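You operate a simulated robot arm through the tools that you are given. There is no shell and no other tool.

Carry out the task below with a simulated robot arm. There is one attempt and no reset: what you move stays moved.

JOB
Roll the green tray to the bay on the pink card.
Fine: pull out the red and yellow bolts first and push both in again after. Where these are worked on the way, their far stop is far enough and under half their travel is too little: yellow bolt.

It is judged by the outcome, as a careful person would: the job done as asked, and still so three seconds after it is handed in. It fails if anything else is knocked over, pushed out of place, dropped, spilled or broken.

ROBOT AND FRAMES
A 7-joint arm with a fingered hand, fixed in place. Base frame: the origin is on the floor under the middle of its stand, x ahead of it, y to its left, z up. Lengths are in m, angles in degrees, forces in N, time in s.
It reaches about 1.228 m from its shoulder. Its first joint turns from -115.0 to 115.0 degrees. Payload 5 kg.
Tool frame: the origin (TCP) lies between the finger pads and is the grasp point; the fingertips stand 0.032 m ahead of it; z points along the fingers, y is the line along which they close. The gripper opens to 0.16 m; its body begins 0.089 m behind the TCP. The gripper is a hand of 4 fingers: y runs from the thumb to the fingers, the wrist lies at [0, 0, -0.267] in the tool frame, and closing takes about 1.5 s.
Orientation is told as [roll, pitch, yaw] about the base's x, y, z axes, in that order, counted from this pose: with the fingers straight down and closing along the base's y, the tool's x points along the base's -x, its y along +y and its z along -z.

CONTROLS
- The arm moves only by the tool servo_tool. Its argument "motion" is a list of rows, each a list of 3 entries, a list of its own where there are three numbers: the shift along the tool's x, y, z in units of 30 mm (1.0 is 30 mm), then the turn, a rotation vector about the tool's x, y, z in units of 6 degrees (1.0 is 6 degrees), then the finger opening in m, from 0 to 0.16. In form: [[[x, y, z], [wx, wy, wz], gripper], ...]. A call has 1 to 20 rows; each row shifts and turns the commanded pose from where the row before left it, along the tool's axes as they then stand. A call with a number of a shift or a turn outside -1 to 1 is refused whole. A row lasts 0.2 s, in which the tool goes at most 0.05 m and 8.6 degrees; a call with a longer step from one row to the next is refused whole, and so is a gripper value outside its range. Where a pose cannot be reached the arm comes as near as it can. A force on the tool above 40 N (or 10 N above the force at the start of the call, whichever is more), or a blocked arm, ends the call early, and 0.2 s more pass. The fingers move at their own pace (about 0.045 m/s each) and stop on an object; they squeeze with about 23 N. The grip force told is the motor's: it shows also when the fingers shut on nothing. Time passes only in rows, and 0.2 s behind the last, so rows that do not move let the fingers close. The reply holds the time, the measured pose of the TCP, the force on the tool along the base axes, the opening and the grip force, in the units named above and with some noise, with the torque about the TCP (base axes, N m) and any sound that the robot's microphone picked up.
- Cameras (640 x 400 px; columns grow to the right, rows downward): "scene" is fixed at [0.0555, 0.6511, 1.4382]; the picture's right is [-0.34, -0.94, 0.00], its down [-0.49, 0.18, -0.85] and it looks along [0.80, -0.29, -0.52] (base axes); focal length 352 px, centre (320, 200). "wrist" rides on the gripper at [0.08, -0.004, -0.114] in the tool frame; the picture's right is [0.05, 1.00, 0.00], its down [-0.82, 0.04, -0.58] and it looks along [-0.58, 0.03, 0.82] (tool axes); focal length 265 px, centre (320, 200). There is no depth. A picture from a camera that has moved, and an enlarged one, comes with that camera's place and axes in the base frame and with its lens. The place of the scene camera against the robot may be out by one fixed shift of up to 0.018 m in any direction.
- get_image(camera): a new picture of that camera. It takes no simulated time.
- lift_body(by): slides the trunk up (or, below 0, down) by that many m; the arm rides with it, the base frame stays. It gives what a move gives, with no picture.
- hand_shape(shape): the hand has 4 fingers and takes this shape, open, in about a second: jaw (thumb against the fingers, like two jaws); tri (thumb and two fingers); tip (a fingertip pinch); poke (one finger out to press); point (the index stretched); flat (the hand flat); cup (the hand cupped); fist (a fist). The gripper value then closes the fingers along that shape, each until it touches; the sizes above hold for jaw. It gives what a move gives, with no picture.
- enlarge(camera, box): a new picture of the part [left, top, right, bottom] of that camera's present view, enlarged. It takes no simulated time.
- hand_in(): hands the job in; it is judged then, once.

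Nothing tells you positions but the pictures and the camera data. Unless the task says otherwise, let go and move clear before handing in.

The tools are called after ">>>" as a command line: name --argument value ..., lists and objects as JSON in quotes. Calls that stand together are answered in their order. servo_tool: Moves the arm, as the interface text tells. Its arguments: {"type":"object","properties":{"motion":{"type":"array","items":{"type":"array"}}},"required":["motion"]} The other tools are called the same way: lift_body (by) moves the trunk up or down; hand_shape (shape) gives the hand a shape; get_image (camera) takes a picture; enlarge (camera, box) takes an enlarged picture of a part of a camera's view; hand_in () hands the job in.

At the start:

```text
time: 0.0
tool_pos: [0.7148, 0.1791, 1.0951]
tcp_rot: [0.0, 0.0, 0.0]
force: [-0.8, 0.1, -0.7]
ft_torque: [0.03, 0.0, 0.01]
grip_width: 0.1598
grip_force: 0.1
shape: jaw
trunk travel left (down, up): [-0.65, 0.34]
```

scene: 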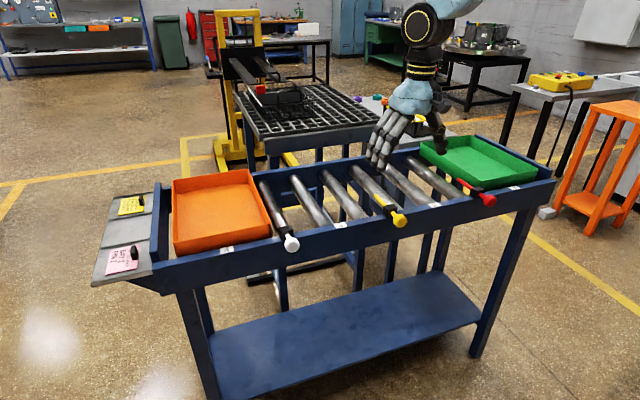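
wrist: 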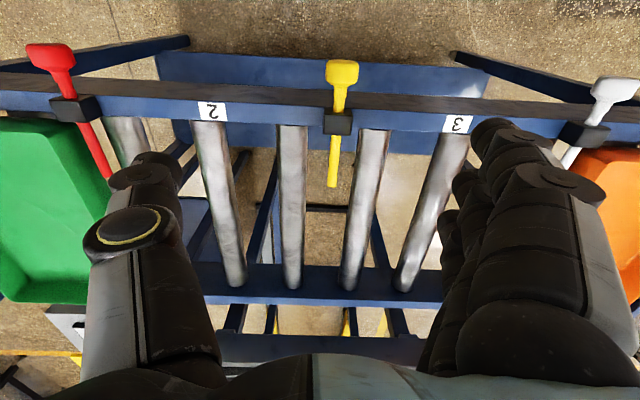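

I see a roller rack with an orange tray at the left, a green tray at the right, and red, yellow and white bolts in between. Two cards hang at the left end; I will read these and the bay numbers first.

>>> enlarge --camera "scene" --box '[80, 170, 240, 290]'

>>> enlarge --camera "scene" --box '[240, 140, 420, 260]'

>>> enlarge --camera "scene" --box '[380, 110, 560, 230]'

>>> enlarge --camera "wrist" --box '[0, 20, 640, 300]'

```text
3.33 times, centred on (160, 230) of scene
camera zoom: at [0.0555, 0.6511, 1.4382], right [-0.34, -0.94, 0.0], down [-0.49, 0.18, -0.85], along [0.8, -0.29, -0.52], focal length 1175 px, centre (853, 100)
```

zoom: 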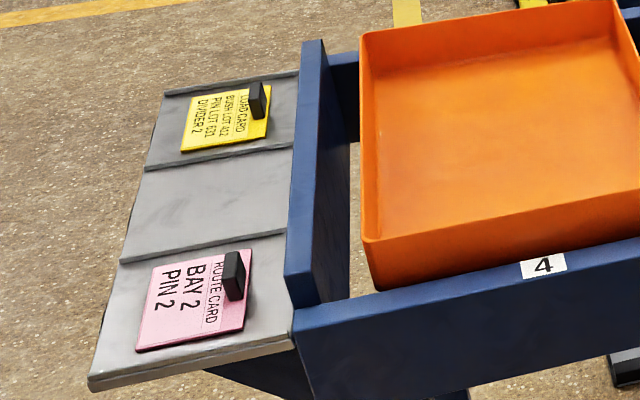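

```text
3.33 times, centred on (330, 200) of scene
camera zoom: at [0.0555, 0.6511, 1.4382], right [-0.34, -0.94, 0.0], down [-0.49, 0.18, -0.85], along [0.8, -0.29, -0.52], focal length 1175 px, centre (287, 200)
```

zoom: 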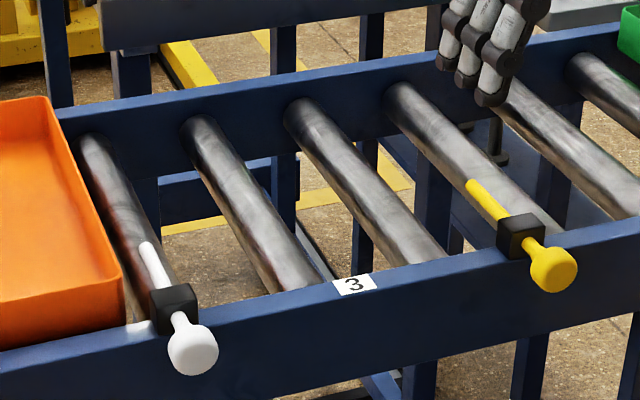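

```text
3.33 times, centred on (470, 170) of scene
camera zoom: at [0.0555, 0.6511, 1.4382], right [-0.34, -0.94, 0.0], down [-0.49, 0.18, -0.85], along [0.8, -0.29, -0.52], focal length 1175 px, centre (-180, 300)
```

zoom: 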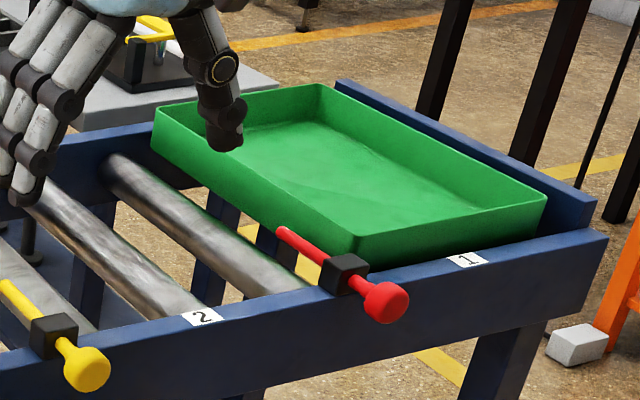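

```text
1.00 times, centred on (320, 160) of wrist (not enlarged: the box is as wide or as high as the picture)
camera zoom: at [0.6337, 0.1747, 1.209], right [-0.05, 1.0, 0.0], down [0.82, 0.04, 0.58], along [0.58, 0.03, -0.82], focal length 265 px, centre (320, 240)
```

zoom: 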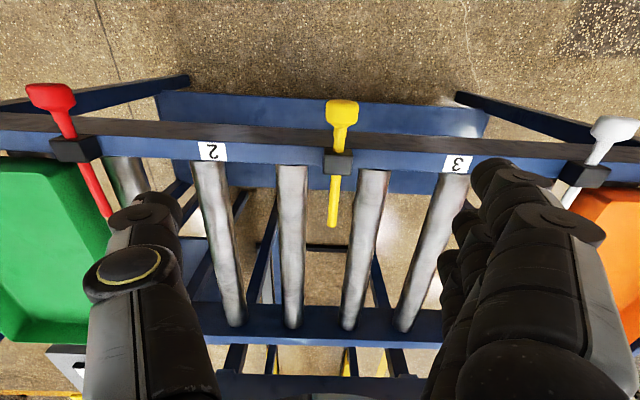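

The pink card says BAY 2. The bays run 1 to 4 from the robot's right to its left, with red at about y=-0.08 and yellow at about y=0.20, so bay 2 is centred near y≈0.06. I'll bring the hand nearer the yellow knob, still well above the rail, for better measurements.

>>> servo_tool --motion '[[[0.7, 0.25, 0.5], [0, 0, 0], 0.16], [[0.7, 0.25, 0.5], [0, 0, 0], 0.16], [[0.6, 0.2, 0.5], [0, 0, 0], 0.16], [[0, 0, 0], [0, 0, 0], 0.16]]'

>>> get_image --camera "wrist"

>>> get_image --camera "scene"

```text
time: 1.0
tool_pos: [0.6561, 0.1996, 1.0517]
tcp_rot: [0.0, 0.0, 0.0]
force: [0.0, -0.3, 0.1]
ft_torque: [-0.04, 0.02, 0.0]
grip_width: 0.1599
grip_force: 0.0
shape: jaw
trunk travel left (down, up): [-0.65, 0.34]
```

```text
taken
camera wrist: at [0.5752, 0.1951, 1.1645], right [-0.05, 1.0, 0.0], down [0.82, 0.04, 0.58], along [0.58, 0.03, -0.82], focal length 265 px, centre (320, 200)
```

wrist: 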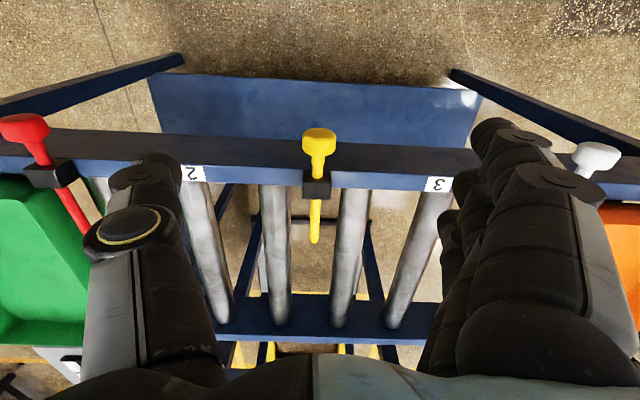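

```text
taken
```

scene: 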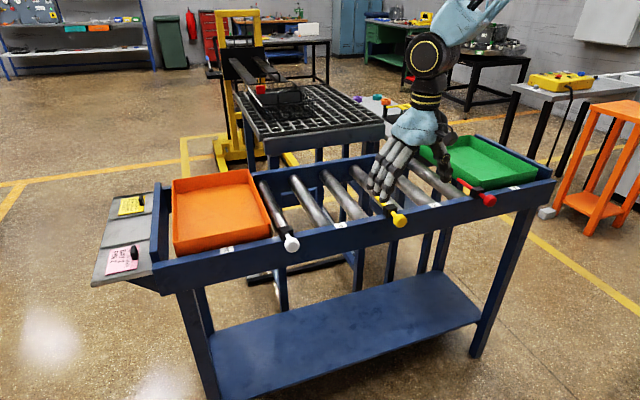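

The yellow knob sits just ahead of the hand; I'll enlarge it for precise coordinates.

>>> enlarge --camera "wrist" --box '[240, 110, 400, 260]'

>>> enlarge --camera "scene" --box '[340, 120, 440, 240]'

>>> enlarge --camera "wrist" --box '[0, 90, 160, 260]'

```text
2.67 times, centred on (320, 185) of wrist
camera zoom: at [0.5752, 0.1951, 1.1645], right [-0.05, 1.0, 0.0], down [0.82, 0.04, 0.58], along [0.58, 0.03, -0.82], focal length 708 px, centre (320, 240)
```

zoom: 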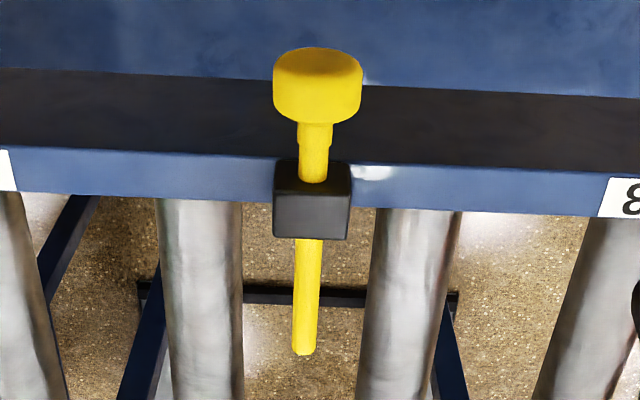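

```text
3.33 times, centred on (390, 180) of scene
camera zoom: at [0.0555, 0.6511, 1.4382], right [-0.34, -0.94, 0.0], down [-0.49, 0.18, -0.85], along [0.8, -0.29, -0.52], focal length 1175 px, centre (87, 267)
```

zoom: 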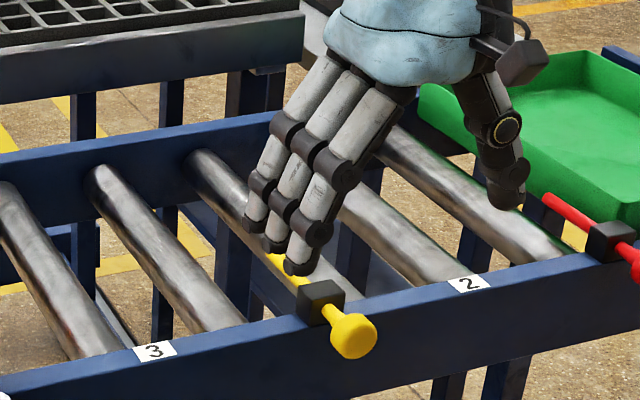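

```text
2.35 times, centred on (80, 175) of wrist
camera zoom: at [0.5752, 0.1951, 1.1645], right [-0.05, 1.0, 0.0], down [0.82, 0.04, 0.58], along [0.58, 0.03, -0.82], focal length 624 px, centre (885, 259)
```

zoom: 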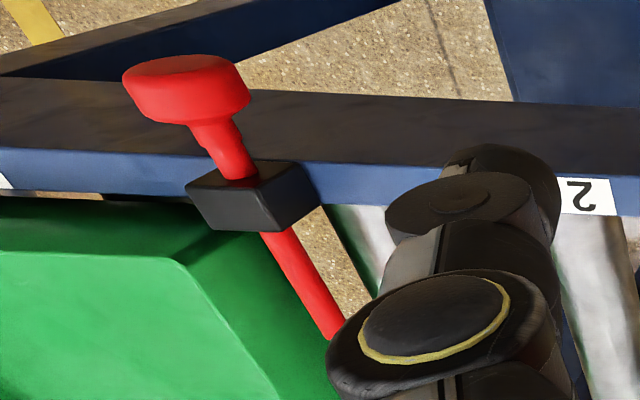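

The yellow knob triangulates to about [0.682, 0.200, 0.91], with the rail's front face at x≈0.712. I'll go lower, with the fingers either side of it, and look again.

>>> servo_tool --motion '[[[-0.2, 0, 0.8], [0, 0, 0], 0.16], [[-0.2, 0, 0.8], [0, 0, 0], 0.16], [[0, 0, 0.6], [0, 0, 0], 0.16], [[0, 0, 0], [0, 0, 0], 0.16]]'

>>> get_image --camera "wrist"

>>> enlarge --camera "scene" --box '[340, 120, 440, 240]'

```text
time: 2.0
tool_pos: [0.6694, 0.1993, 0.9825]
tcp_rot: [-0.1, 0.0, 0.0]
force: [-0.4, 0.0, -0.1]
ft_torque: [0.0, -0.04, 0.03]
grip_width: 0.16
grip_force: 0.0
shape: jaw
trunk travel left (down, up): [-0.65, 0.34]
```

```text
taken
camera wrist: at [0.5882, 0.1952, 1.0973], right [-0.05, 1.0, 0.0], down [0.82, 0.04, 0.58], along [0.58, 0.03, -0.82], focal length 265 px, centre (320, 200)
```

wrist: 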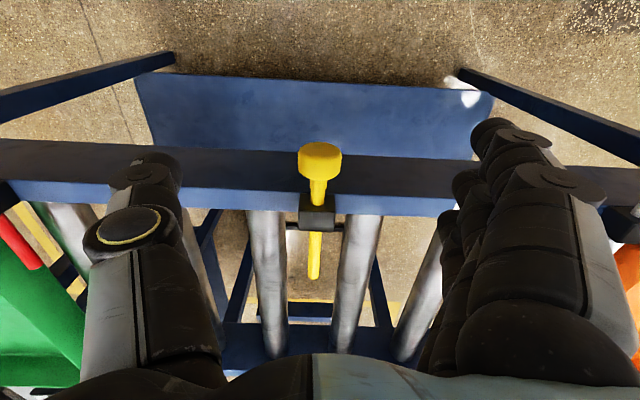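

```text
3.33 times, centred on (390, 180) of scene
camera zoom: at [0.0555, 0.6511, 1.4382], right [-0.34, -0.94, 0.0], down [-0.49, 0.18, -0.85], along [0.8, -0.29, -0.52], focal length 1175 px, centre (87, 267)
```

zoom: 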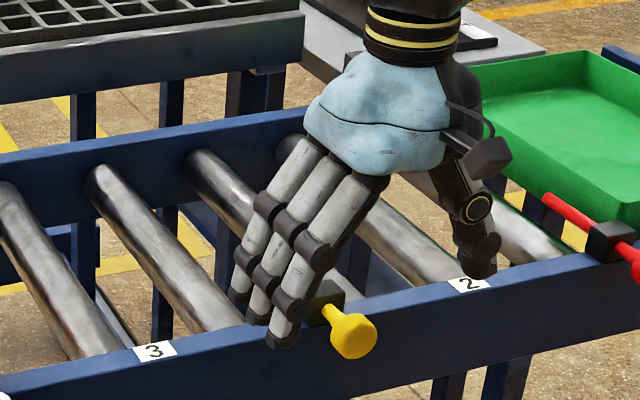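

The hand straddles the bolt line. I'll measure the knob once more from this nearer view.

>>> enlarge --camera "wrist" --box '[250, 120, 390, 290]'

>>> enlarge --camera "wrist" --box '[430, 90, 640, 290]'

```text
2.35 times, centred on (320, 205) of wrist
camera zoom: at [0.5882, 0.1952, 1.0973], right [-0.05, 1.0, 0.0], down [0.82, 0.04, 0.58], along [0.58, 0.03, -0.82], focal length 624 px, centre (320, 188)
```

zoom: 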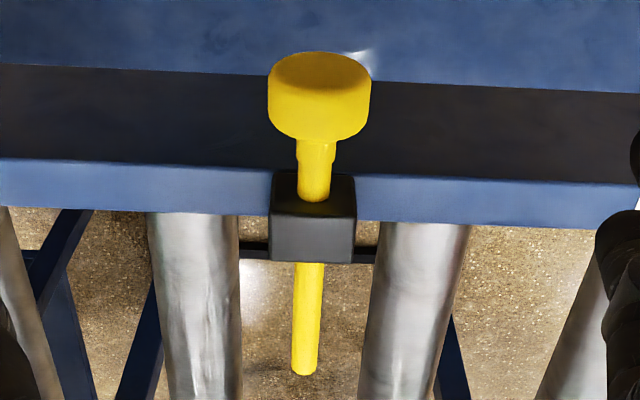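

```text
2.00 times, centred on (535, 190) of wrist
camera zoom: at [0.5882, 0.1952, 1.0973], right [-0.05, 1.0, 0.0], down [0.82, 0.04, 0.58], along [0.58, 0.03, -0.82], focal length 531 px, centre (-110, 220)
```

zoom: 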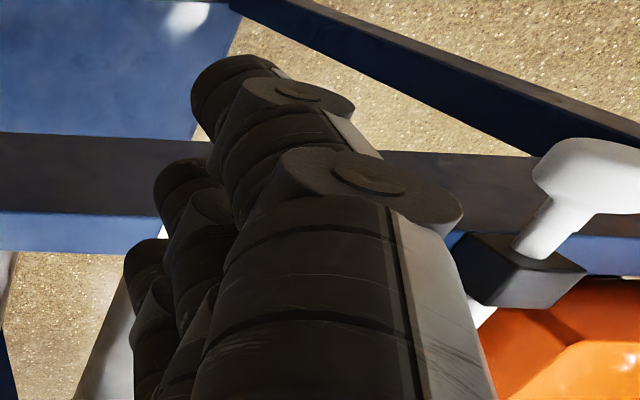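

The knob is at about [0.682, 0.200, 0.909], roughly 35 mm across, and with jaw the outermost finger would sit too near the rail. I'll rise a little and try the fingertip pinch, which should leave the other fingers out of the way.

>>> servo_tool --motion '[[[0, 0, -1], [0, 0, 0], 0.16], [[0, 0, -1], [0, 0, 0], 0.16], [[0, 0, -0.5], [0, 0, 0], 0.16]]'

>>> hand_shape --shape "tip"

>>> get_image --camera "wrist"

>>> enlarge --camera "scene" --box '[340, 100, 440, 220]'

```text
time: 2.8
tool_pos: [0.6656, 0.1981, 1.0594]
tcp_rot: [0.0, 0.0, 0.1]
force: [0.3, 0.5, -0.2]
ft_torque: [-0.01, 0.0, 0.0]
grip_width: 0.1597
grip_force: 0.1
shape: jaw
trunk travel left (down, up): [-0.65, 0.34]
```

```text
time: 3.7
tool_pos: [0.6664, 0.1985, 1.0598]
tcp_rot: [0.0, 0.0, 0.0]
force: [0.3, 0.0, 0.5]
ft_torque: [-0.01, -0.03, -0.02]
grip_width: 0.1599
grip_force: 0.1
shape: tip
trunk travel left (down, up): [-0.65, 0.34]
```

```text
taken
camera wrist: at [0.5854, 0.1941, 1.1737], right [-0.05, 1.0, 0.0], down [0.82, 0.04, 0.58], along [0.58, 0.03, -0.82], focal length 265 px, centre (320, 200)
```

wrist: 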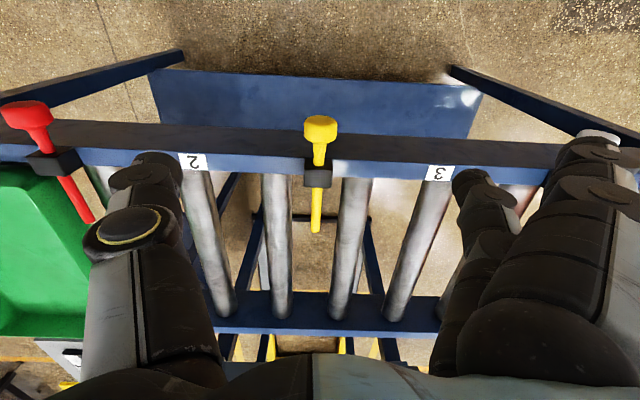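

```text
3.33 times, centred on (390, 160) of scene
camera zoom: at [0.0555, 0.6511, 1.4382], right [-0.34, -0.94, 0.0], down [-0.49, 0.18, -0.85], along [0.8, -0.29, -0.52], focal length 1175 px, centre (87, 333)
```

zoom: 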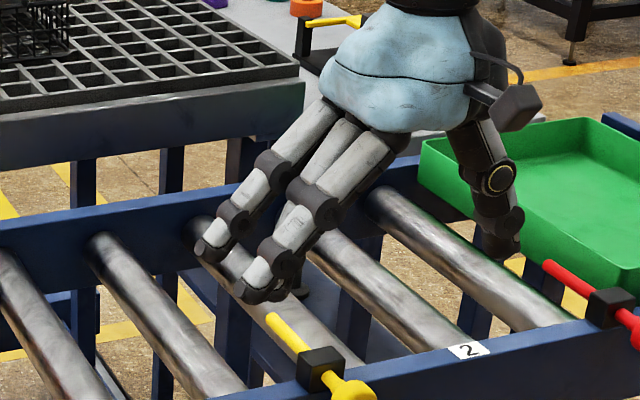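

In the tip shape the index and ring fingers stand wide, and the middle finger should meet the thumb. I'll close it in the air to see how the fingers go.

>>> servo_tool --motion '[[[0, 0, 0], [0, 0, 0], 0.03], [[0, 0, 0], [0, 0, 0], 0.03], [[0, 0, 0], [0, 0, 0], 0.03], [[0, 0, 0], [0, 0, 0], 0.03], [[0, 0, 0], [0, 0, 0], 0.03], [[0, 0, 0], [0, 0, 0], 0.03], [[0, 0, 0], [0, 0, 0], 0.03], [[0, 0, 0], [0, 0, 0], 0.03]]'

>>> get_image --camera "wrist"

>>> enlarge --camera "scene" --box '[340, 100, 440, 220]'

```text
time: 5.5
tool_pos: [0.666, 0.199, 1.0601]
tcp_rot: [-0.1, -0.1, 0.0]
force: [-0.5, 0.7, 0.5]
ft_torque: [0.02, -0.03, 0.01]
grip_width: 0.0308
grip_force: 0.2
shape: tip
trunk travel left (down, up): [-0.65, 0.34]
```

```text
taken
camera wrist: at [0.5854, 0.1941, 1.1738], right [-0.05, 1.0, 0.0], down [0.82, 0.04, 0.58], along [0.58, 0.03, -0.82], focal length 265 px, centre (320, 200)
```

wrist: 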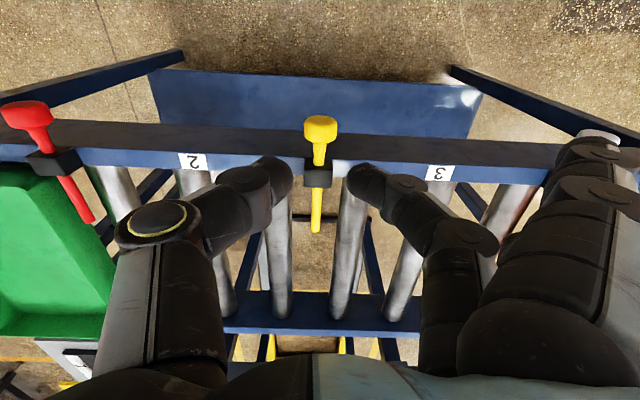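

```text
3.33 times, centred on (390, 160) of scene
camera zoom: at [0.0555, 0.6511, 1.4382], right [-0.34, -0.94, 0.0], down [-0.49, 0.18, -0.85], along [0.8, -0.29, -0.52], focal length 1175 px, centre (87, 333)
```

zoom: 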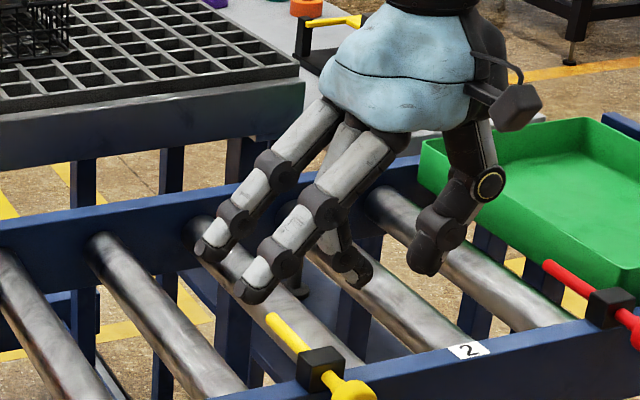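

Tip closes thumb against middle finger while the others stay wide and higher, which suits the knob. I'll open to 80 mm and come down over the yellow knob in two stages.

>>> servo_tool --motion '[[[-0.18, 0, 0], [0, 0, 0], 0.08], [[-0.18, 0, 0.2], [0, 0, 0], 0.08], [[0, 0, 0.6], [0, 0, 0], 0.08], [[0, 0, 0.8], [0, 0, 0], 0.08], [[0, 0, 0.8], [0, 0, 0], 0.08], [[0, 0, 0.6], [0, 0, 0], 0.08], [[0, 0, 0], [0, 0, 0], 0.08]]'

>>> get_image --camera "wrist"

>>> enlarge --camera "scene" --box '[340, 120, 440, 240]'

```text
time: 7.1
tool_pos: [0.6765, 0.1997, 0.9711]
tcp_rot: [0.1, 0.0, 0.0]
force: [0.6, 1.1, 0.2]
ft_torque: [0.01, -0.02, 0.04]
grip_width: 0.079
grip_force: 0.0
shape: tip
trunk travel left (down, up): [-0.65, 0.34]
```

```text
taken
camera wrist: at [0.5957, 0.1946, 1.0849], right [-0.05, 1.0, 0.0], down [0.82, 0.04, 0.58], along [0.58, 0.03, -0.82], focal length 265 px, centre (320, 200)
```

wrist: 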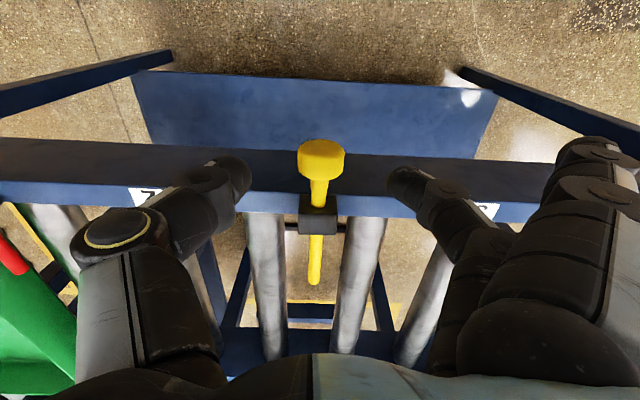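

```text
3.33 times, centred on (390, 180) of scene
camera zoom: at [0.0555, 0.6511, 1.4382], right [-0.34, -0.94, 0.0], down [-0.49, 0.18, -0.85], along [0.8, -0.29, -0.52], focal length 1175 px, centre (87, 267)
```

zoom: 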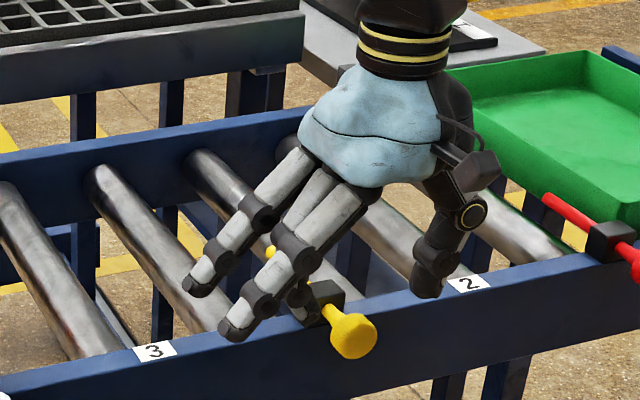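

Alignment looks right. I'll lower to knob level in small steps and watch the force.

>>> servo_tool --motion '[[[0, 0, 0.4], [0, 0, 0], 0.08], [[0, 0, 0.4], [0, 0, 0], 0.08], [[0, 0, 0.35], [0, 0, 0], 0.08], [[0, 0, 0.3], [0, 0, 0], 0.08], [[0, 0, 0], [0, 0, 0], 0.08]]'

>>> get_image --camera "wrist"

>>> enlarge --camera "scene" --box '[340, 140, 440, 260]'

```text
time: 8.3
tool_pos: [0.6747, 0.2, 0.9252]
tcp_rot: [0.0, 0.0, -0.1]
force: [-0.4, 0.2, -1.1]
ft_torque: [-0.04, 0.0, 0.0]
grip_width: 0.0788
grip_force: 0.0
shape: tip
trunk travel left (down, up): [-0.65, 0.34]
```

```text
taken
camera wrist: at [0.5956, 0.1961, 1.04], right [-0.05, 1.0, 0.0], down [0.82, 0.04, 0.58], along [0.58, 0.03, -0.82], focal length 265 px, centre (320, 200)
```

wrist: 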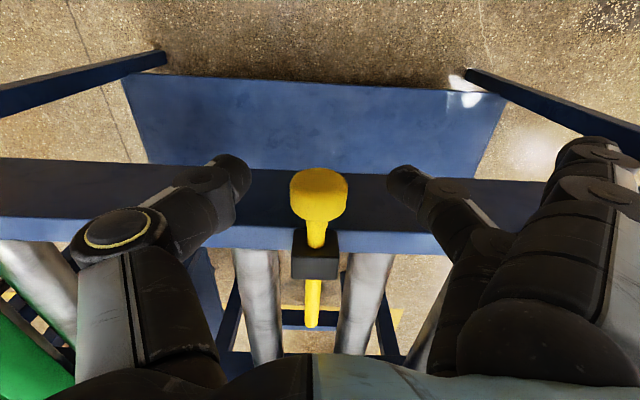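

```text
3.33 times, centred on (390, 200) of scene
camera zoom: at [0.0555, 0.6511, 1.4382], right [-0.34, -0.94, 0.0], down [-0.49, 0.18, -0.85], along [0.8, -0.29, -0.52], focal length 1175 px, centre (87, 200)
```

zoom: 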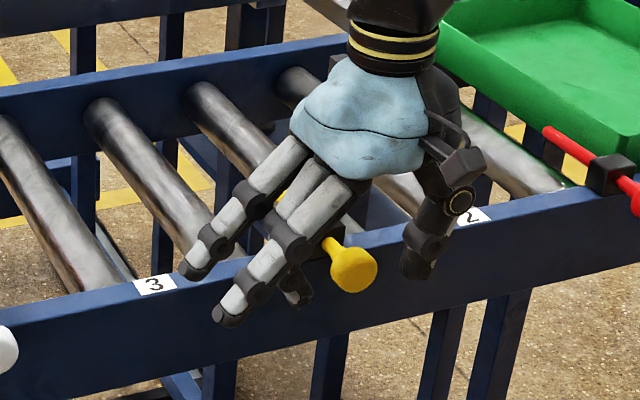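

The knob is centred between thumb and middle finger, so I'll close on it.

>>> servo_tool --motion '[[[0, 0, 0], [0, 0, 0], 0.01], [[0, 0, 0], [0, 0, 0], 0.01], [[0, 0, 0], [0, 0, 0], 0.01], [[0, 0, 0], [0, 0, 0], 0.01], [[0, 0, 0], [0, 0, 0], 0.01], [[0, 0, 0], [0, 0, 0], 0.01]]'

>>> get_image --camera "wrist"

```text
time: 9.7
tool_pos: [0.6768, 0.2001, 0.9259]
tcp_rot: [0.0, 0.0, 0.0]
force: [-1.1, -0.7, -4.6]
ft_torque: [-0.02, 0.0, 0.04]
grip_width: 0.0274
grip_force: 22.7
shape: tip
trunk travel left (down, up): [-0.65, 0.34]
```

```text
taken
camera wrist: at [0.5956, 0.1961, 1.0398], right [-0.05, 1.0, 0.0], down [0.82, 0.04, 0.58], along [0.58, 0.03, -0.82], focal length 265 px, centre (320, 200)
```

wrist: 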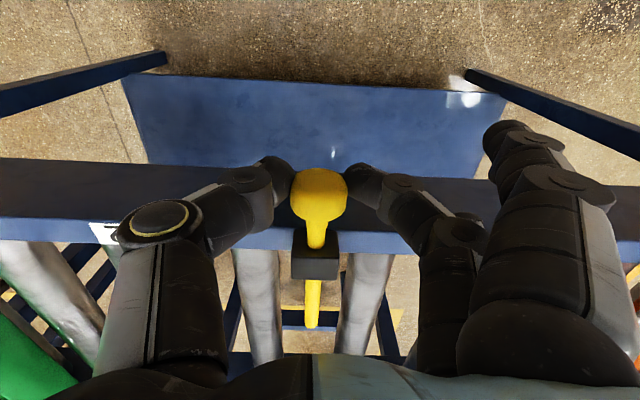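

I have the yellow knob gripped. I'll pull it straight toward the robot slowly and check it follows.

>>> servo_tool --motion '[[[0.2, 0, 0], [0, 0, 0], 0.01], [[0.25, 0, 0], [0, 0, 0], 0.01], [[0.25, 0, 0], [0, 0, 0], 0.01], [[0.25, 0, 0], [0, 0, 0], 0.01], [[0.25, 0, 0], [0, 0, 0], 0.01]]'

>>> get_image --camera "wrist"

```text
time: 10.9
tool_pos: [0.6406, 0.2002, 0.9248]
tcp_rot: [0.0, 0.0, 0.0]
force: [0.8, 0.5, 7.7]
ft_torque: [-0.02, -0.01, 0.01]
grip_width: 0.0273
grip_force: 23.0
shape: tip
trunk travel left (down, up): [-0.65, 0.34]
```

```text
taken
camera wrist: at [0.5602, 0.1955, 1.0388], right [-0.05, 1.0, 0.0], down [0.82, 0.04, 0.58], along [0.58, 0.03, -0.82], focal length 265 px, centre (320, 200)
```

wrist: 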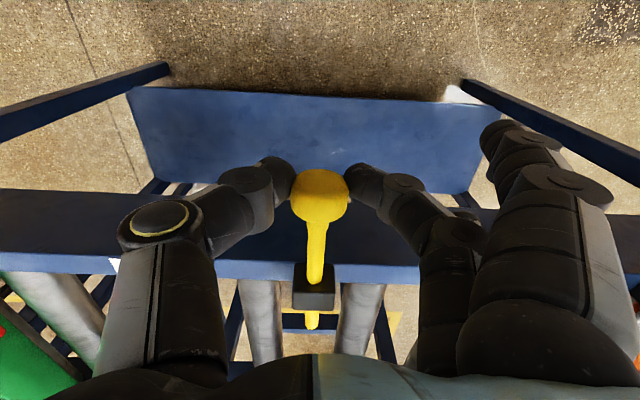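

The bolt came 36 mm along with the hand. I'll go on to its far stop.

>>> servo_tool --motion '[[[0.2, 0, 0], [0, 0, 0], 0.01], [[0.2, 0, 0], [0, 0, 0], 0.01], [[0.2, 0, 0], [0, 0, 0], 0.01], [[0.2, 0, 0], [0, 0, 0], 0.01], [[0.2, 0, 0], [0, 0, 0], 0.01], [[0.2, 0, 0], [0, 0, 0], 0.01]]'

>>> get_image --camera "wrist"

```text
time: 12.3
tool_pos: [0.6058, 0.2003, 0.9247]
tcp_rot: [0.0, -0.1, 0.1]
force: [4.6, 1.3, 5.6]
ft_torque: [0.02, -0.13, 0.02]
grip_width: 0.0276
grip_force: 23.1
shape: tip
trunk travel left (down, up): [-0.65, 0.34]
```

```text
taken
camera wrist: at [0.525, 0.1955, 1.0387], right [-0.05, 1.0, 0.0], down [0.81, 0.04, 0.58], along [0.58, 0.03, -0.82], focal length 265 px, centre (320, 200)
```

wrist: 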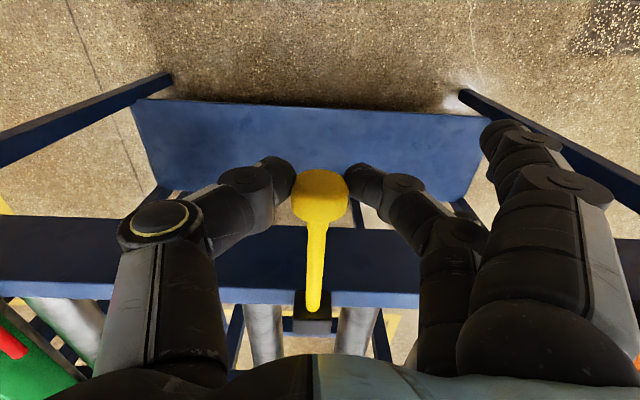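

About 71 mm out and the resistance is rising a little. I'll nudge a bit further to confirm the stop.

>>> servo_tool --motion '[[[0.1, 0, 0], [0, 0, 0], 0.01], [[0.1, 0, 0], [0, 0, 0], 0.01], [[0, 0, 0], [0, 0, 0], 0.01]]'

>>> enlarge --camera "wrist" --box '[250, 160, 390, 360]'

>>> enlarge --camera "scene" --box '[340, 140, 440, 260]'

```text
time: 13.1
tool_pos: [0.5967, 0.2, 0.9219]
tcp_rot: [-0.2, 0.6, 0.0]
force: [-5.0, -0.2, -2.6]
ft_torque: [-0.08, 0.4, 0.01]
grip_width: 0.024
grip_force: 22.7
shape: tip
trunk travel left (down, up): [-0.65, 0.34]
```

```text
2.00 times, centred on (320, 260) of wrist
camera zoom: at [0.517, 0.1954, 1.0373], right [-0.05, 1.0, 0.0], down [0.82, 0.04, 0.57], along [0.57, 0.03, -0.82], focal length 531 px, centre (320, 80)
```

zoom: 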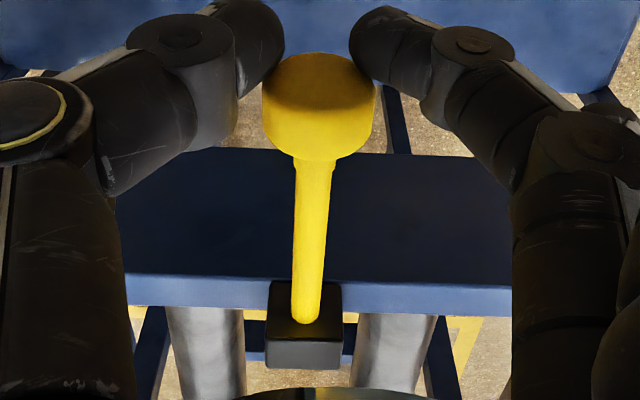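

```text
3.33 times, centred on (390, 200) of scene
camera zoom: at [0.0555, 0.6511, 1.4382], right [-0.34, -0.94, 0.0], down [-0.49, 0.18, -0.85], along [0.8, -0.29, -0.52], focal length 1175 px, centre (87, 200)
```

zoom: 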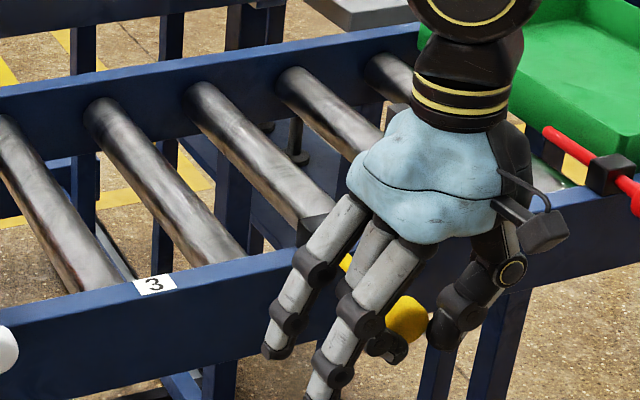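

The fingers have just slid forward on the knob while the bolt stayed, so it is at its far stop, about 68 mm out. I'll open and rise clear.

>>> servo_tool --motion '[[[-0.2, 0, 0], [0, 0, 0], 0.03], [[0, 0, 0], [0, 0, 0], 0.08], [[0, 0, 0], [0, 0, 0], 0.08], [[0, 0, 0], [0, 0, 0], 0.08], [[0, 0, 0], [0, 0, 0], 0.08], [[0, 0, -0.7], [0, 0, 0], 0.08], [[0, 0, -1], [0, 0, 0], 0.08], [[0, 0, -1], [0, 0, 0], 0.08], [[0, 0, -1], [0, 0, 0], 0.08], [[0, 0, 0], [0, 0, 0], 0.08]]'

>>> get_image --camera "wrist"

>>> get_image --camera "scene"

```text
time: 15.3
tool_pos: [0.6065, 0.1998, 1.0384]
tcp_rot: [0.0, 0.0, 0.0]
force: [1.0, -0.1, 1.0]
ft_torque: [0.0, 0.03, 0.01]
grip_width: 0.0794
grip_force: 0.1
shape: tip
trunk travel left (down, up): [-0.65, 0.34]
```

```text
taken
camera wrist: at [0.5259, 0.1958, 1.1516], right [-0.05, 1.0, 0.0], down [0.82, 0.04, 0.58], along [0.58, 0.03, -0.82], focal length 265 px, centre (320, 200)
```

wrist: 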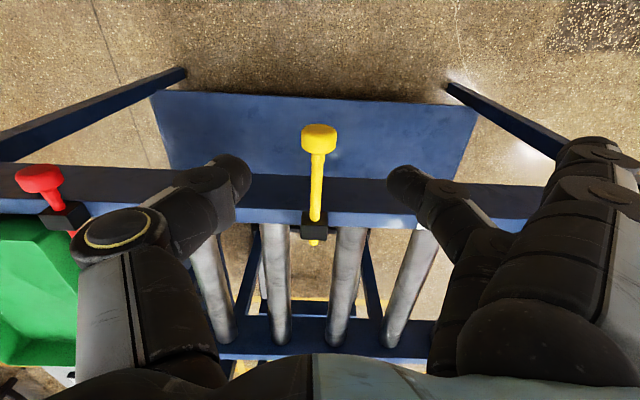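

```text
taken
```

scene: 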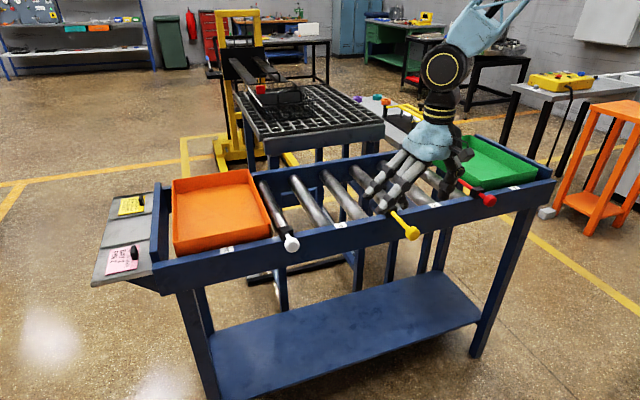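

The bolt stands well out, but a short bit of rod still shows behind the block. I'll zoom in to measure how far it really came.

>>> enlarge --camera "wrist" --box '[250, 110, 390, 260]'

>>> enlarge --camera "scene" --box '[340, 140, 440, 260]'

>>> enlarge --camera "wrist" --box '[0, 130, 140, 380]'

```text
2.67 times, centred on (320, 185) of wrist
camera zoom: at [0.5259, 0.1958, 1.1516], right [-0.05, 1.0, 0.0], down [0.82, 0.04, 0.58], along [0.58, 0.03, -0.82], focal length 708 px, centre (320, 240)
```

zoom: 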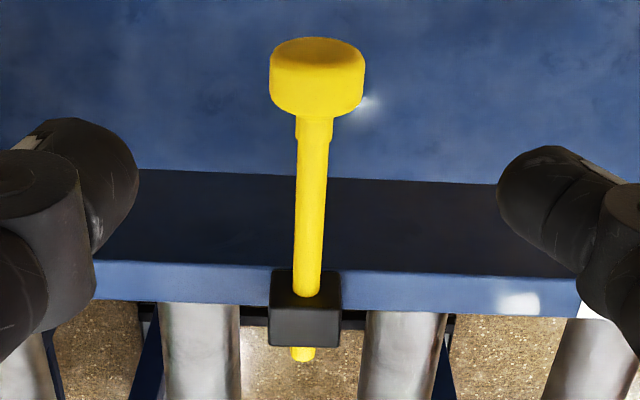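

```text
3.33 times, centred on (390, 200) of scene
camera zoom: at [0.0555, 0.6511, 1.4382], right [-0.34, -0.94, 0.0], down [-0.49, 0.18, -0.85], along [0.8, -0.29, -0.52], focal length 1175 px, centre (87, 200)
```

zoom: 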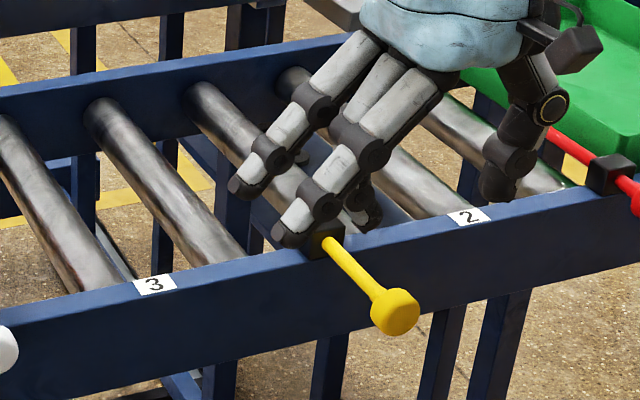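

```text
1.60 times, centred on (70, 255) of wrist
camera zoom: at [0.5259, 0.1958, 1.1516], right [-0.05, 1.0, 0.0], down [0.82, 0.04, 0.58], along [0.58, 0.03, -0.82], focal length 425 px, centre (720, 112)
```

zoom: 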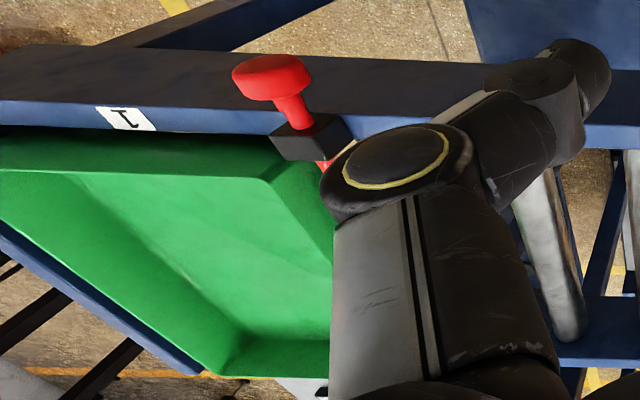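

The knob now stands at x≈0.624, about 58 mm out, because my release nudged it back slightly. There is now room behind the knob, so I'll come down around the rod behind it, close, and draw it firmly to the far stop.

>>> servo_tool --motion '[[[-0.75, 0, 0], [0, 0, 0], 0.08], [[-0.75, 0, 0], [0, 0, 0], 0.08], [[0, 0, 0.8], [0, 0, 0], 0.08], [[0, 0, 0.8], [0, 0, 0], 0.08], [[0, 0, 0.8], [0, 0, 0], 0.08], [[0, 0, 0.8], [0, 0, 0], 0.08], [[0, 0, 0.5], [0, 0, 0], 0.08], [[0, 0, 0], [0, 0, 0], 0.08]]'

>>> get_image --camera "wrist"

```text
time: 17.1
tool_pos: [0.6494, 0.1992, 0.9258]
tcp_rot: [0.0, -0.1, 0.1]
force: [-0.4, 0.9, 0.4]
ft_torque: [-0.02, 0.02, -0.01]
grip_width: 0.0793
grip_force: 0.1
shape: tip
trunk travel left (down, up): [-0.65, 0.34]
```

```text
taken
camera wrist: at [0.5689, 0.1956, 1.0397], right [-0.05, 1.0, 0.0], down [0.82, 0.04, 0.58], along [0.58, 0.03, -0.82], focal length 265 px, centre (320, 200)
```

wrist: 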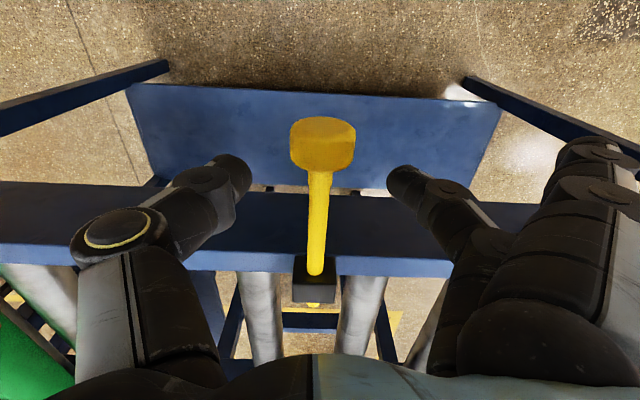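

The fingers are behind the knob, so I'll close on the rod and then draw back gently.

>>> servo_tool --motion '[[[0, 0, 0], [0, 0, 0], 0.0], [[0, 0, 0], [0, 0, 0], 0.0], [[0, 0, 0], [0, 0, 0], 0.0], [[0, 0, 0], [0, 0, 0], 0.0], [[0, 0, 0], [0, 0, 0], 0.0], [[0, 0, 0], [0, 0, 0], 0.0], [[0, 0, 0], [0, 0, 0], 0.0]]'

>>> servo_tool --motion '[[[0.15, 0, 0], [0, 0, 0], 0.0], [[0.15, 0, 0], [0, 0, 0], 0.0], [[0.15, 0, 0], [0, 0, 0], 0.0], [[0, 0, 0], [0, 0, 0], 0.0]]'

>>> get_image --camera "wrist"

```text
time: 18.7
tool_pos: [0.6496, 0.199, 0.9255]
tcp_rot: [-0.1, 0.1, 0.0]
force: [0.5, -1.0, -7.8]
ft_torque: [-0.01, 0.01, 0.01]
grip_width: 0.005
grip_force: 22.7
shape: tip
trunk travel left (down, up): [-0.65, 0.34]
```

```text
time: 19.7
tool_pos: [0.6365, 0.1998, 0.9259]
tcp_rot: [-0.1, 0.1, 0.1]
force: [9.3, -1.6, -10.3]
ft_torque: [-0.02, -0.18, 0.0]
grip_width: 0.0047
grip_force: 22.8
shape: tip
trunk travel left (down, up): [-0.65, 0.34]
```

```text
taken
camera wrist: at [0.5561, 0.1957, 1.0394], right [-0.05, 1.0, 0.0], down [0.82, 0.04, 0.58], along [0.58, 0.03, -0.82], focal length 265 px, centre (320, 200)
```

wrist: 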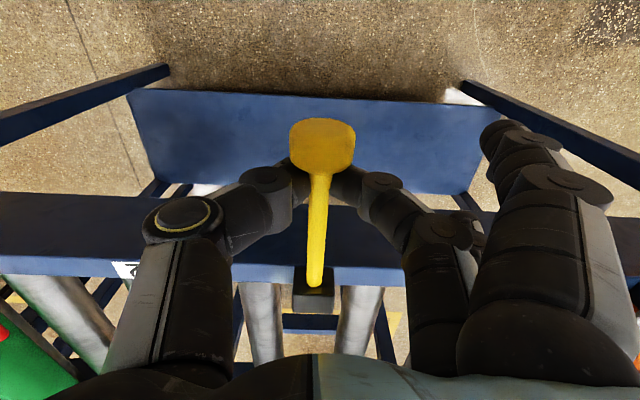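

The knob is back at x≈0.612, about 70 mm out, with 9 N of resistance. One small tug more confirms whether this is the hard stop.

>>> servo_tool --motion '[[[0.1, 0, 0], [0, 0, 0], 0.0], [[0, 0, 0], [0, 0, 0], 0.0], [[0, 0, 0], [0, 0, 0], 0.0]]'

>>> get_image --camera "wrist"

```text
time: 20.5
tool_pos: [0.6354, 0.2003, 0.9263]
tcp_rot: [0.0, -0.1, 0.0]
force: [27.1, 0.1, -9.4]
ft_torque: [0.01, -0.47, 0.04]
grip_width: 0.0047
grip_force: 22.9
shape: tip
trunk travel left (down, up): [-0.65, 0.34]
```

```text
taken
camera wrist: at [0.5547, 0.1955, 1.0394], right [-0.05, 1.0, 0.0], down [0.82, 0.04, 0.58], along [0.58, 0.03, -0.82], focal length 265 px, centre (320, 200)
```

wrist: 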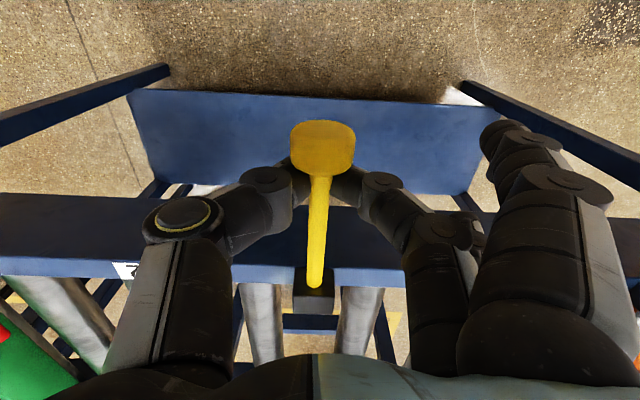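

27 N with no movement means the yellow bolt is at its far stop. I'll open without pushing back and rise clear.

>>> servo_tool --motion '[[[0, 0, 0], [0, 0, 0], 0.08], [[0, 0, 0], [0, 0, 0], 0.08], [[0, 0, 0], [0, 0, 0], 0.08], [[0, 0, 0], [0, 0, 0], 0.08], [[0, 0, 0], [0, 0, 0], 0.08], [[0, 0, -0.7], [0, 0, 0], 0.08], [[0, 0, -1], [0, 0, 0], 0.08], [[0, 0, -1], [0, 0, 0], 0.08], [[0, 0, -1], [0, 0, 0], 0.08], [[0, 0, 0], [0, 0, 0], 0.08]]'

>>> get_image --camera "wrist"

>>> get_image --camera "scene"

```text
time: 22.7
tool_pos: [0.6308, 0.201, 1.0361]
tcp_rot: [0.0, -0.1, 0.0]
force: [0.1, 1.1, -0.9]
ft_torque: [0.02, -0.01, 0.02]
grip_width: 0.0793
grip_force: 0.1
shape: tip
trunk travel left (down, up): [-0.65, 0.34]
```

```text
taken
camera wrist: at [0.5506, 0.1971, 1.1507], right [-0.05, 1.0, 0.0], down [0.82, 0.04, 0.58], along [0.58, 0.03, -0.82], focal length 265 px, centre (320, 200)
```

wrist: 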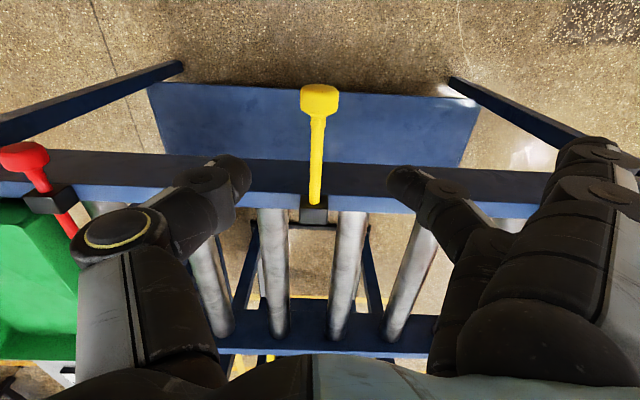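

```text
taken
```

scene: 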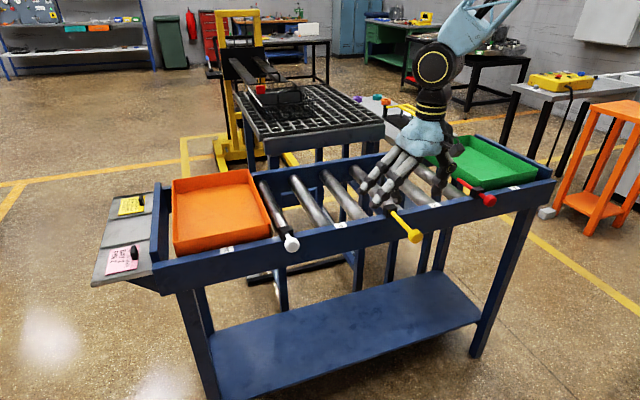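

The knob rests at x≈0.612. I'll check that the rod is still seated in its block.

>>> enlarge --camera "wrist" --box '[260, 80, 380, 240]'

>>> enlarge --camera "scene" --box '[350, 160, 450, 260]'

```text
2.50 times, centred on (320, 160) of wrist
camera zoom: at [0.5506, 0.1971, 1.1507], right [-0.05, 1.0, 0.0], down [0.82, 0.04, 0.58], along [0.58, 0.03, -0.82], focal length 664 px, centre (320, 300)
```

zoom: 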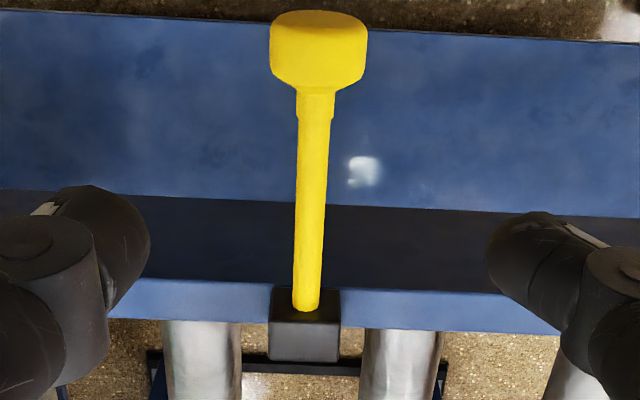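

```text
4.00 times, centred on (400, 210) of scene
camera zoom: at [0.0555, 0.6511, 1.4382], right [-0.34, -0.94, 0.0], down [-0.49, 0.18, -0.85], along [0.8, -0.29, -0.52], focal length 1410 px, centre (0, 160)
```

zoom: 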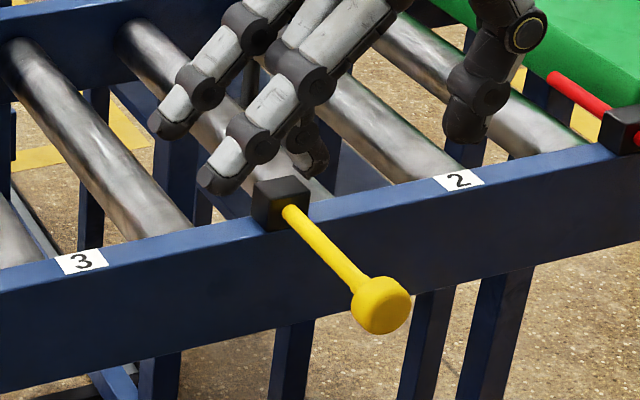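

The yellow bolt is fully out and seated in its block. Next is the red bolt at about y=-0.09; I'll travel over to it at this safe height.

>>> servo_tool --motion '[[[-0.1, -0.97, 0], [0, 0, 0], 0.08], [[-0.1, -0.97, 0], [0, 0, 0], 0.08], [[-0.1, -0.97, 0], [0, 0, 0], 0.08], [[-0.1, -0.97, 0], [0, 0, 0], 0.08], [[-0.1, -0.97, 0], [0, 0, 0], 0.08], [[-0.1, -0.97, 0], [0, 0, 0], 0.08], [[-0.1, -0.97, 0], [0, 0, 0], 0.08], [[-0.1, -0.97, 0], [0, 0, 0], 0.08], [[-0.1, -0.97, 0], [0, 0, 0], 0.08], [[-0.1, -0.97, 0], [0, 0, 0], 0.08], [[0, 0, 0], [0, 0, 0], 0.08]]'

>>> get_image --camera "wrist"

>>> enlarge --camera "wrist" --box '[250, 110, 390, 260]'

```text
time: 25.1
tool_pos: [0.665, -0.0915, 1.0388]
tcp_rot: [0.1, 0.1, 0.0]
force: [-0.1, -0.5, -0.3]
ft_torque: [0.0, 0.03, -0.02]
grip_width: 0.0791
grip_force: 0.0
shape: tip
trunk travel left (down, up): [-0.65, 0.34]
```

```text
taken
camera wrist: at [0.5843, -0.0964, 1.1529], right [-0.05, 1.0, 0.0], down [0.82, 0.04, 0.58], along [0.58, 0.03, -0.82], focal length 265 px, centre (320, 200)
```

wrist: 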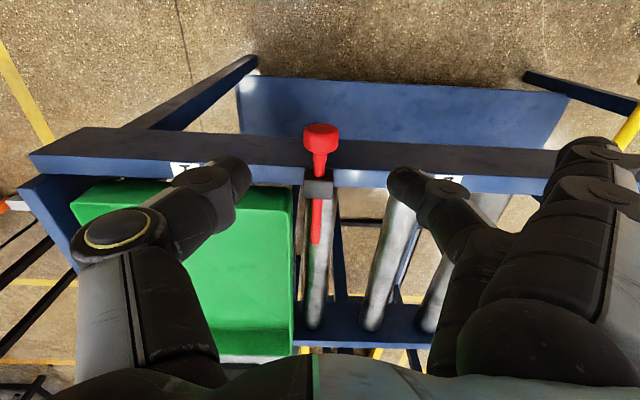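

```text
2.67 times, centred on (320, 185) of wrist
camera zoom: at [0.5843, -0.0964, 1.1529], right [-0.05, 1.0, 0.0], down [0.82, 0.04, 0.58], along [0.58, 0.03, -0.82], focal length 708 px, centre (320, 240)
```

zoom: 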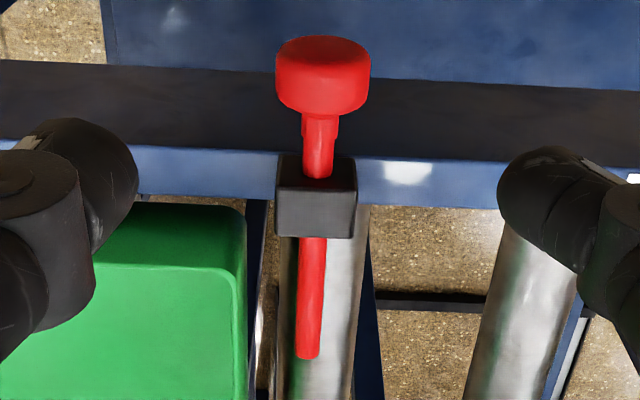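

The red knob is at about [0.683, -0.090, 0.909], and the tray's edge is 2 cm off the rod. I'll come down over it.

>>> servo_tool --motion '[[[-0.3, 0.04, 0.5], [0, 0, 0], 0.08], [[-0.28, 0, 0.8], [0, 0, 0], 0.08], [[0, 0, 0.8], [0, 0, 0], 0.08], [[0, 0, 0.6], [0, 0, 0], 0.08], [[0, 0, 0.5], [0, 0, 0], 0.08], [[0, 0, 0.4], [0, 0, 0], 0.08], [[0, 0, 0.15], [0, 0, 0], 0.08], [[0, 0, 0], [0, 0, 0], 0.08]]'

>>> get_image --camera "wrist"

```text
time: 26.9
tool_pos: [0.6818, -0.0891, 0.9238]
tcp_rot: [0.0, -0.1, 0.0]
force: [-0.3, 0.4, -0.5]
ft_torque: [0.0, 0.02, 0.0]
grip_width: 0.0793
grip_force: 0.1
shape: tip
trunk travel left (down, up): [-0.65, 0.34]
```

```text
taken
camera wrist: at [0.5999, -0.0941, 1.0378], right [-0.05, 1.0, 0.0], down [0.82, 0.04, 0.58], along [0.58, 0.03, -0.82], focal length 265 px, centre (320, 200)
```

wrist: 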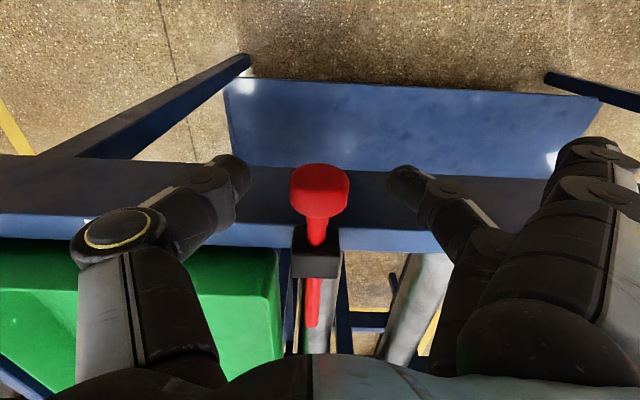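

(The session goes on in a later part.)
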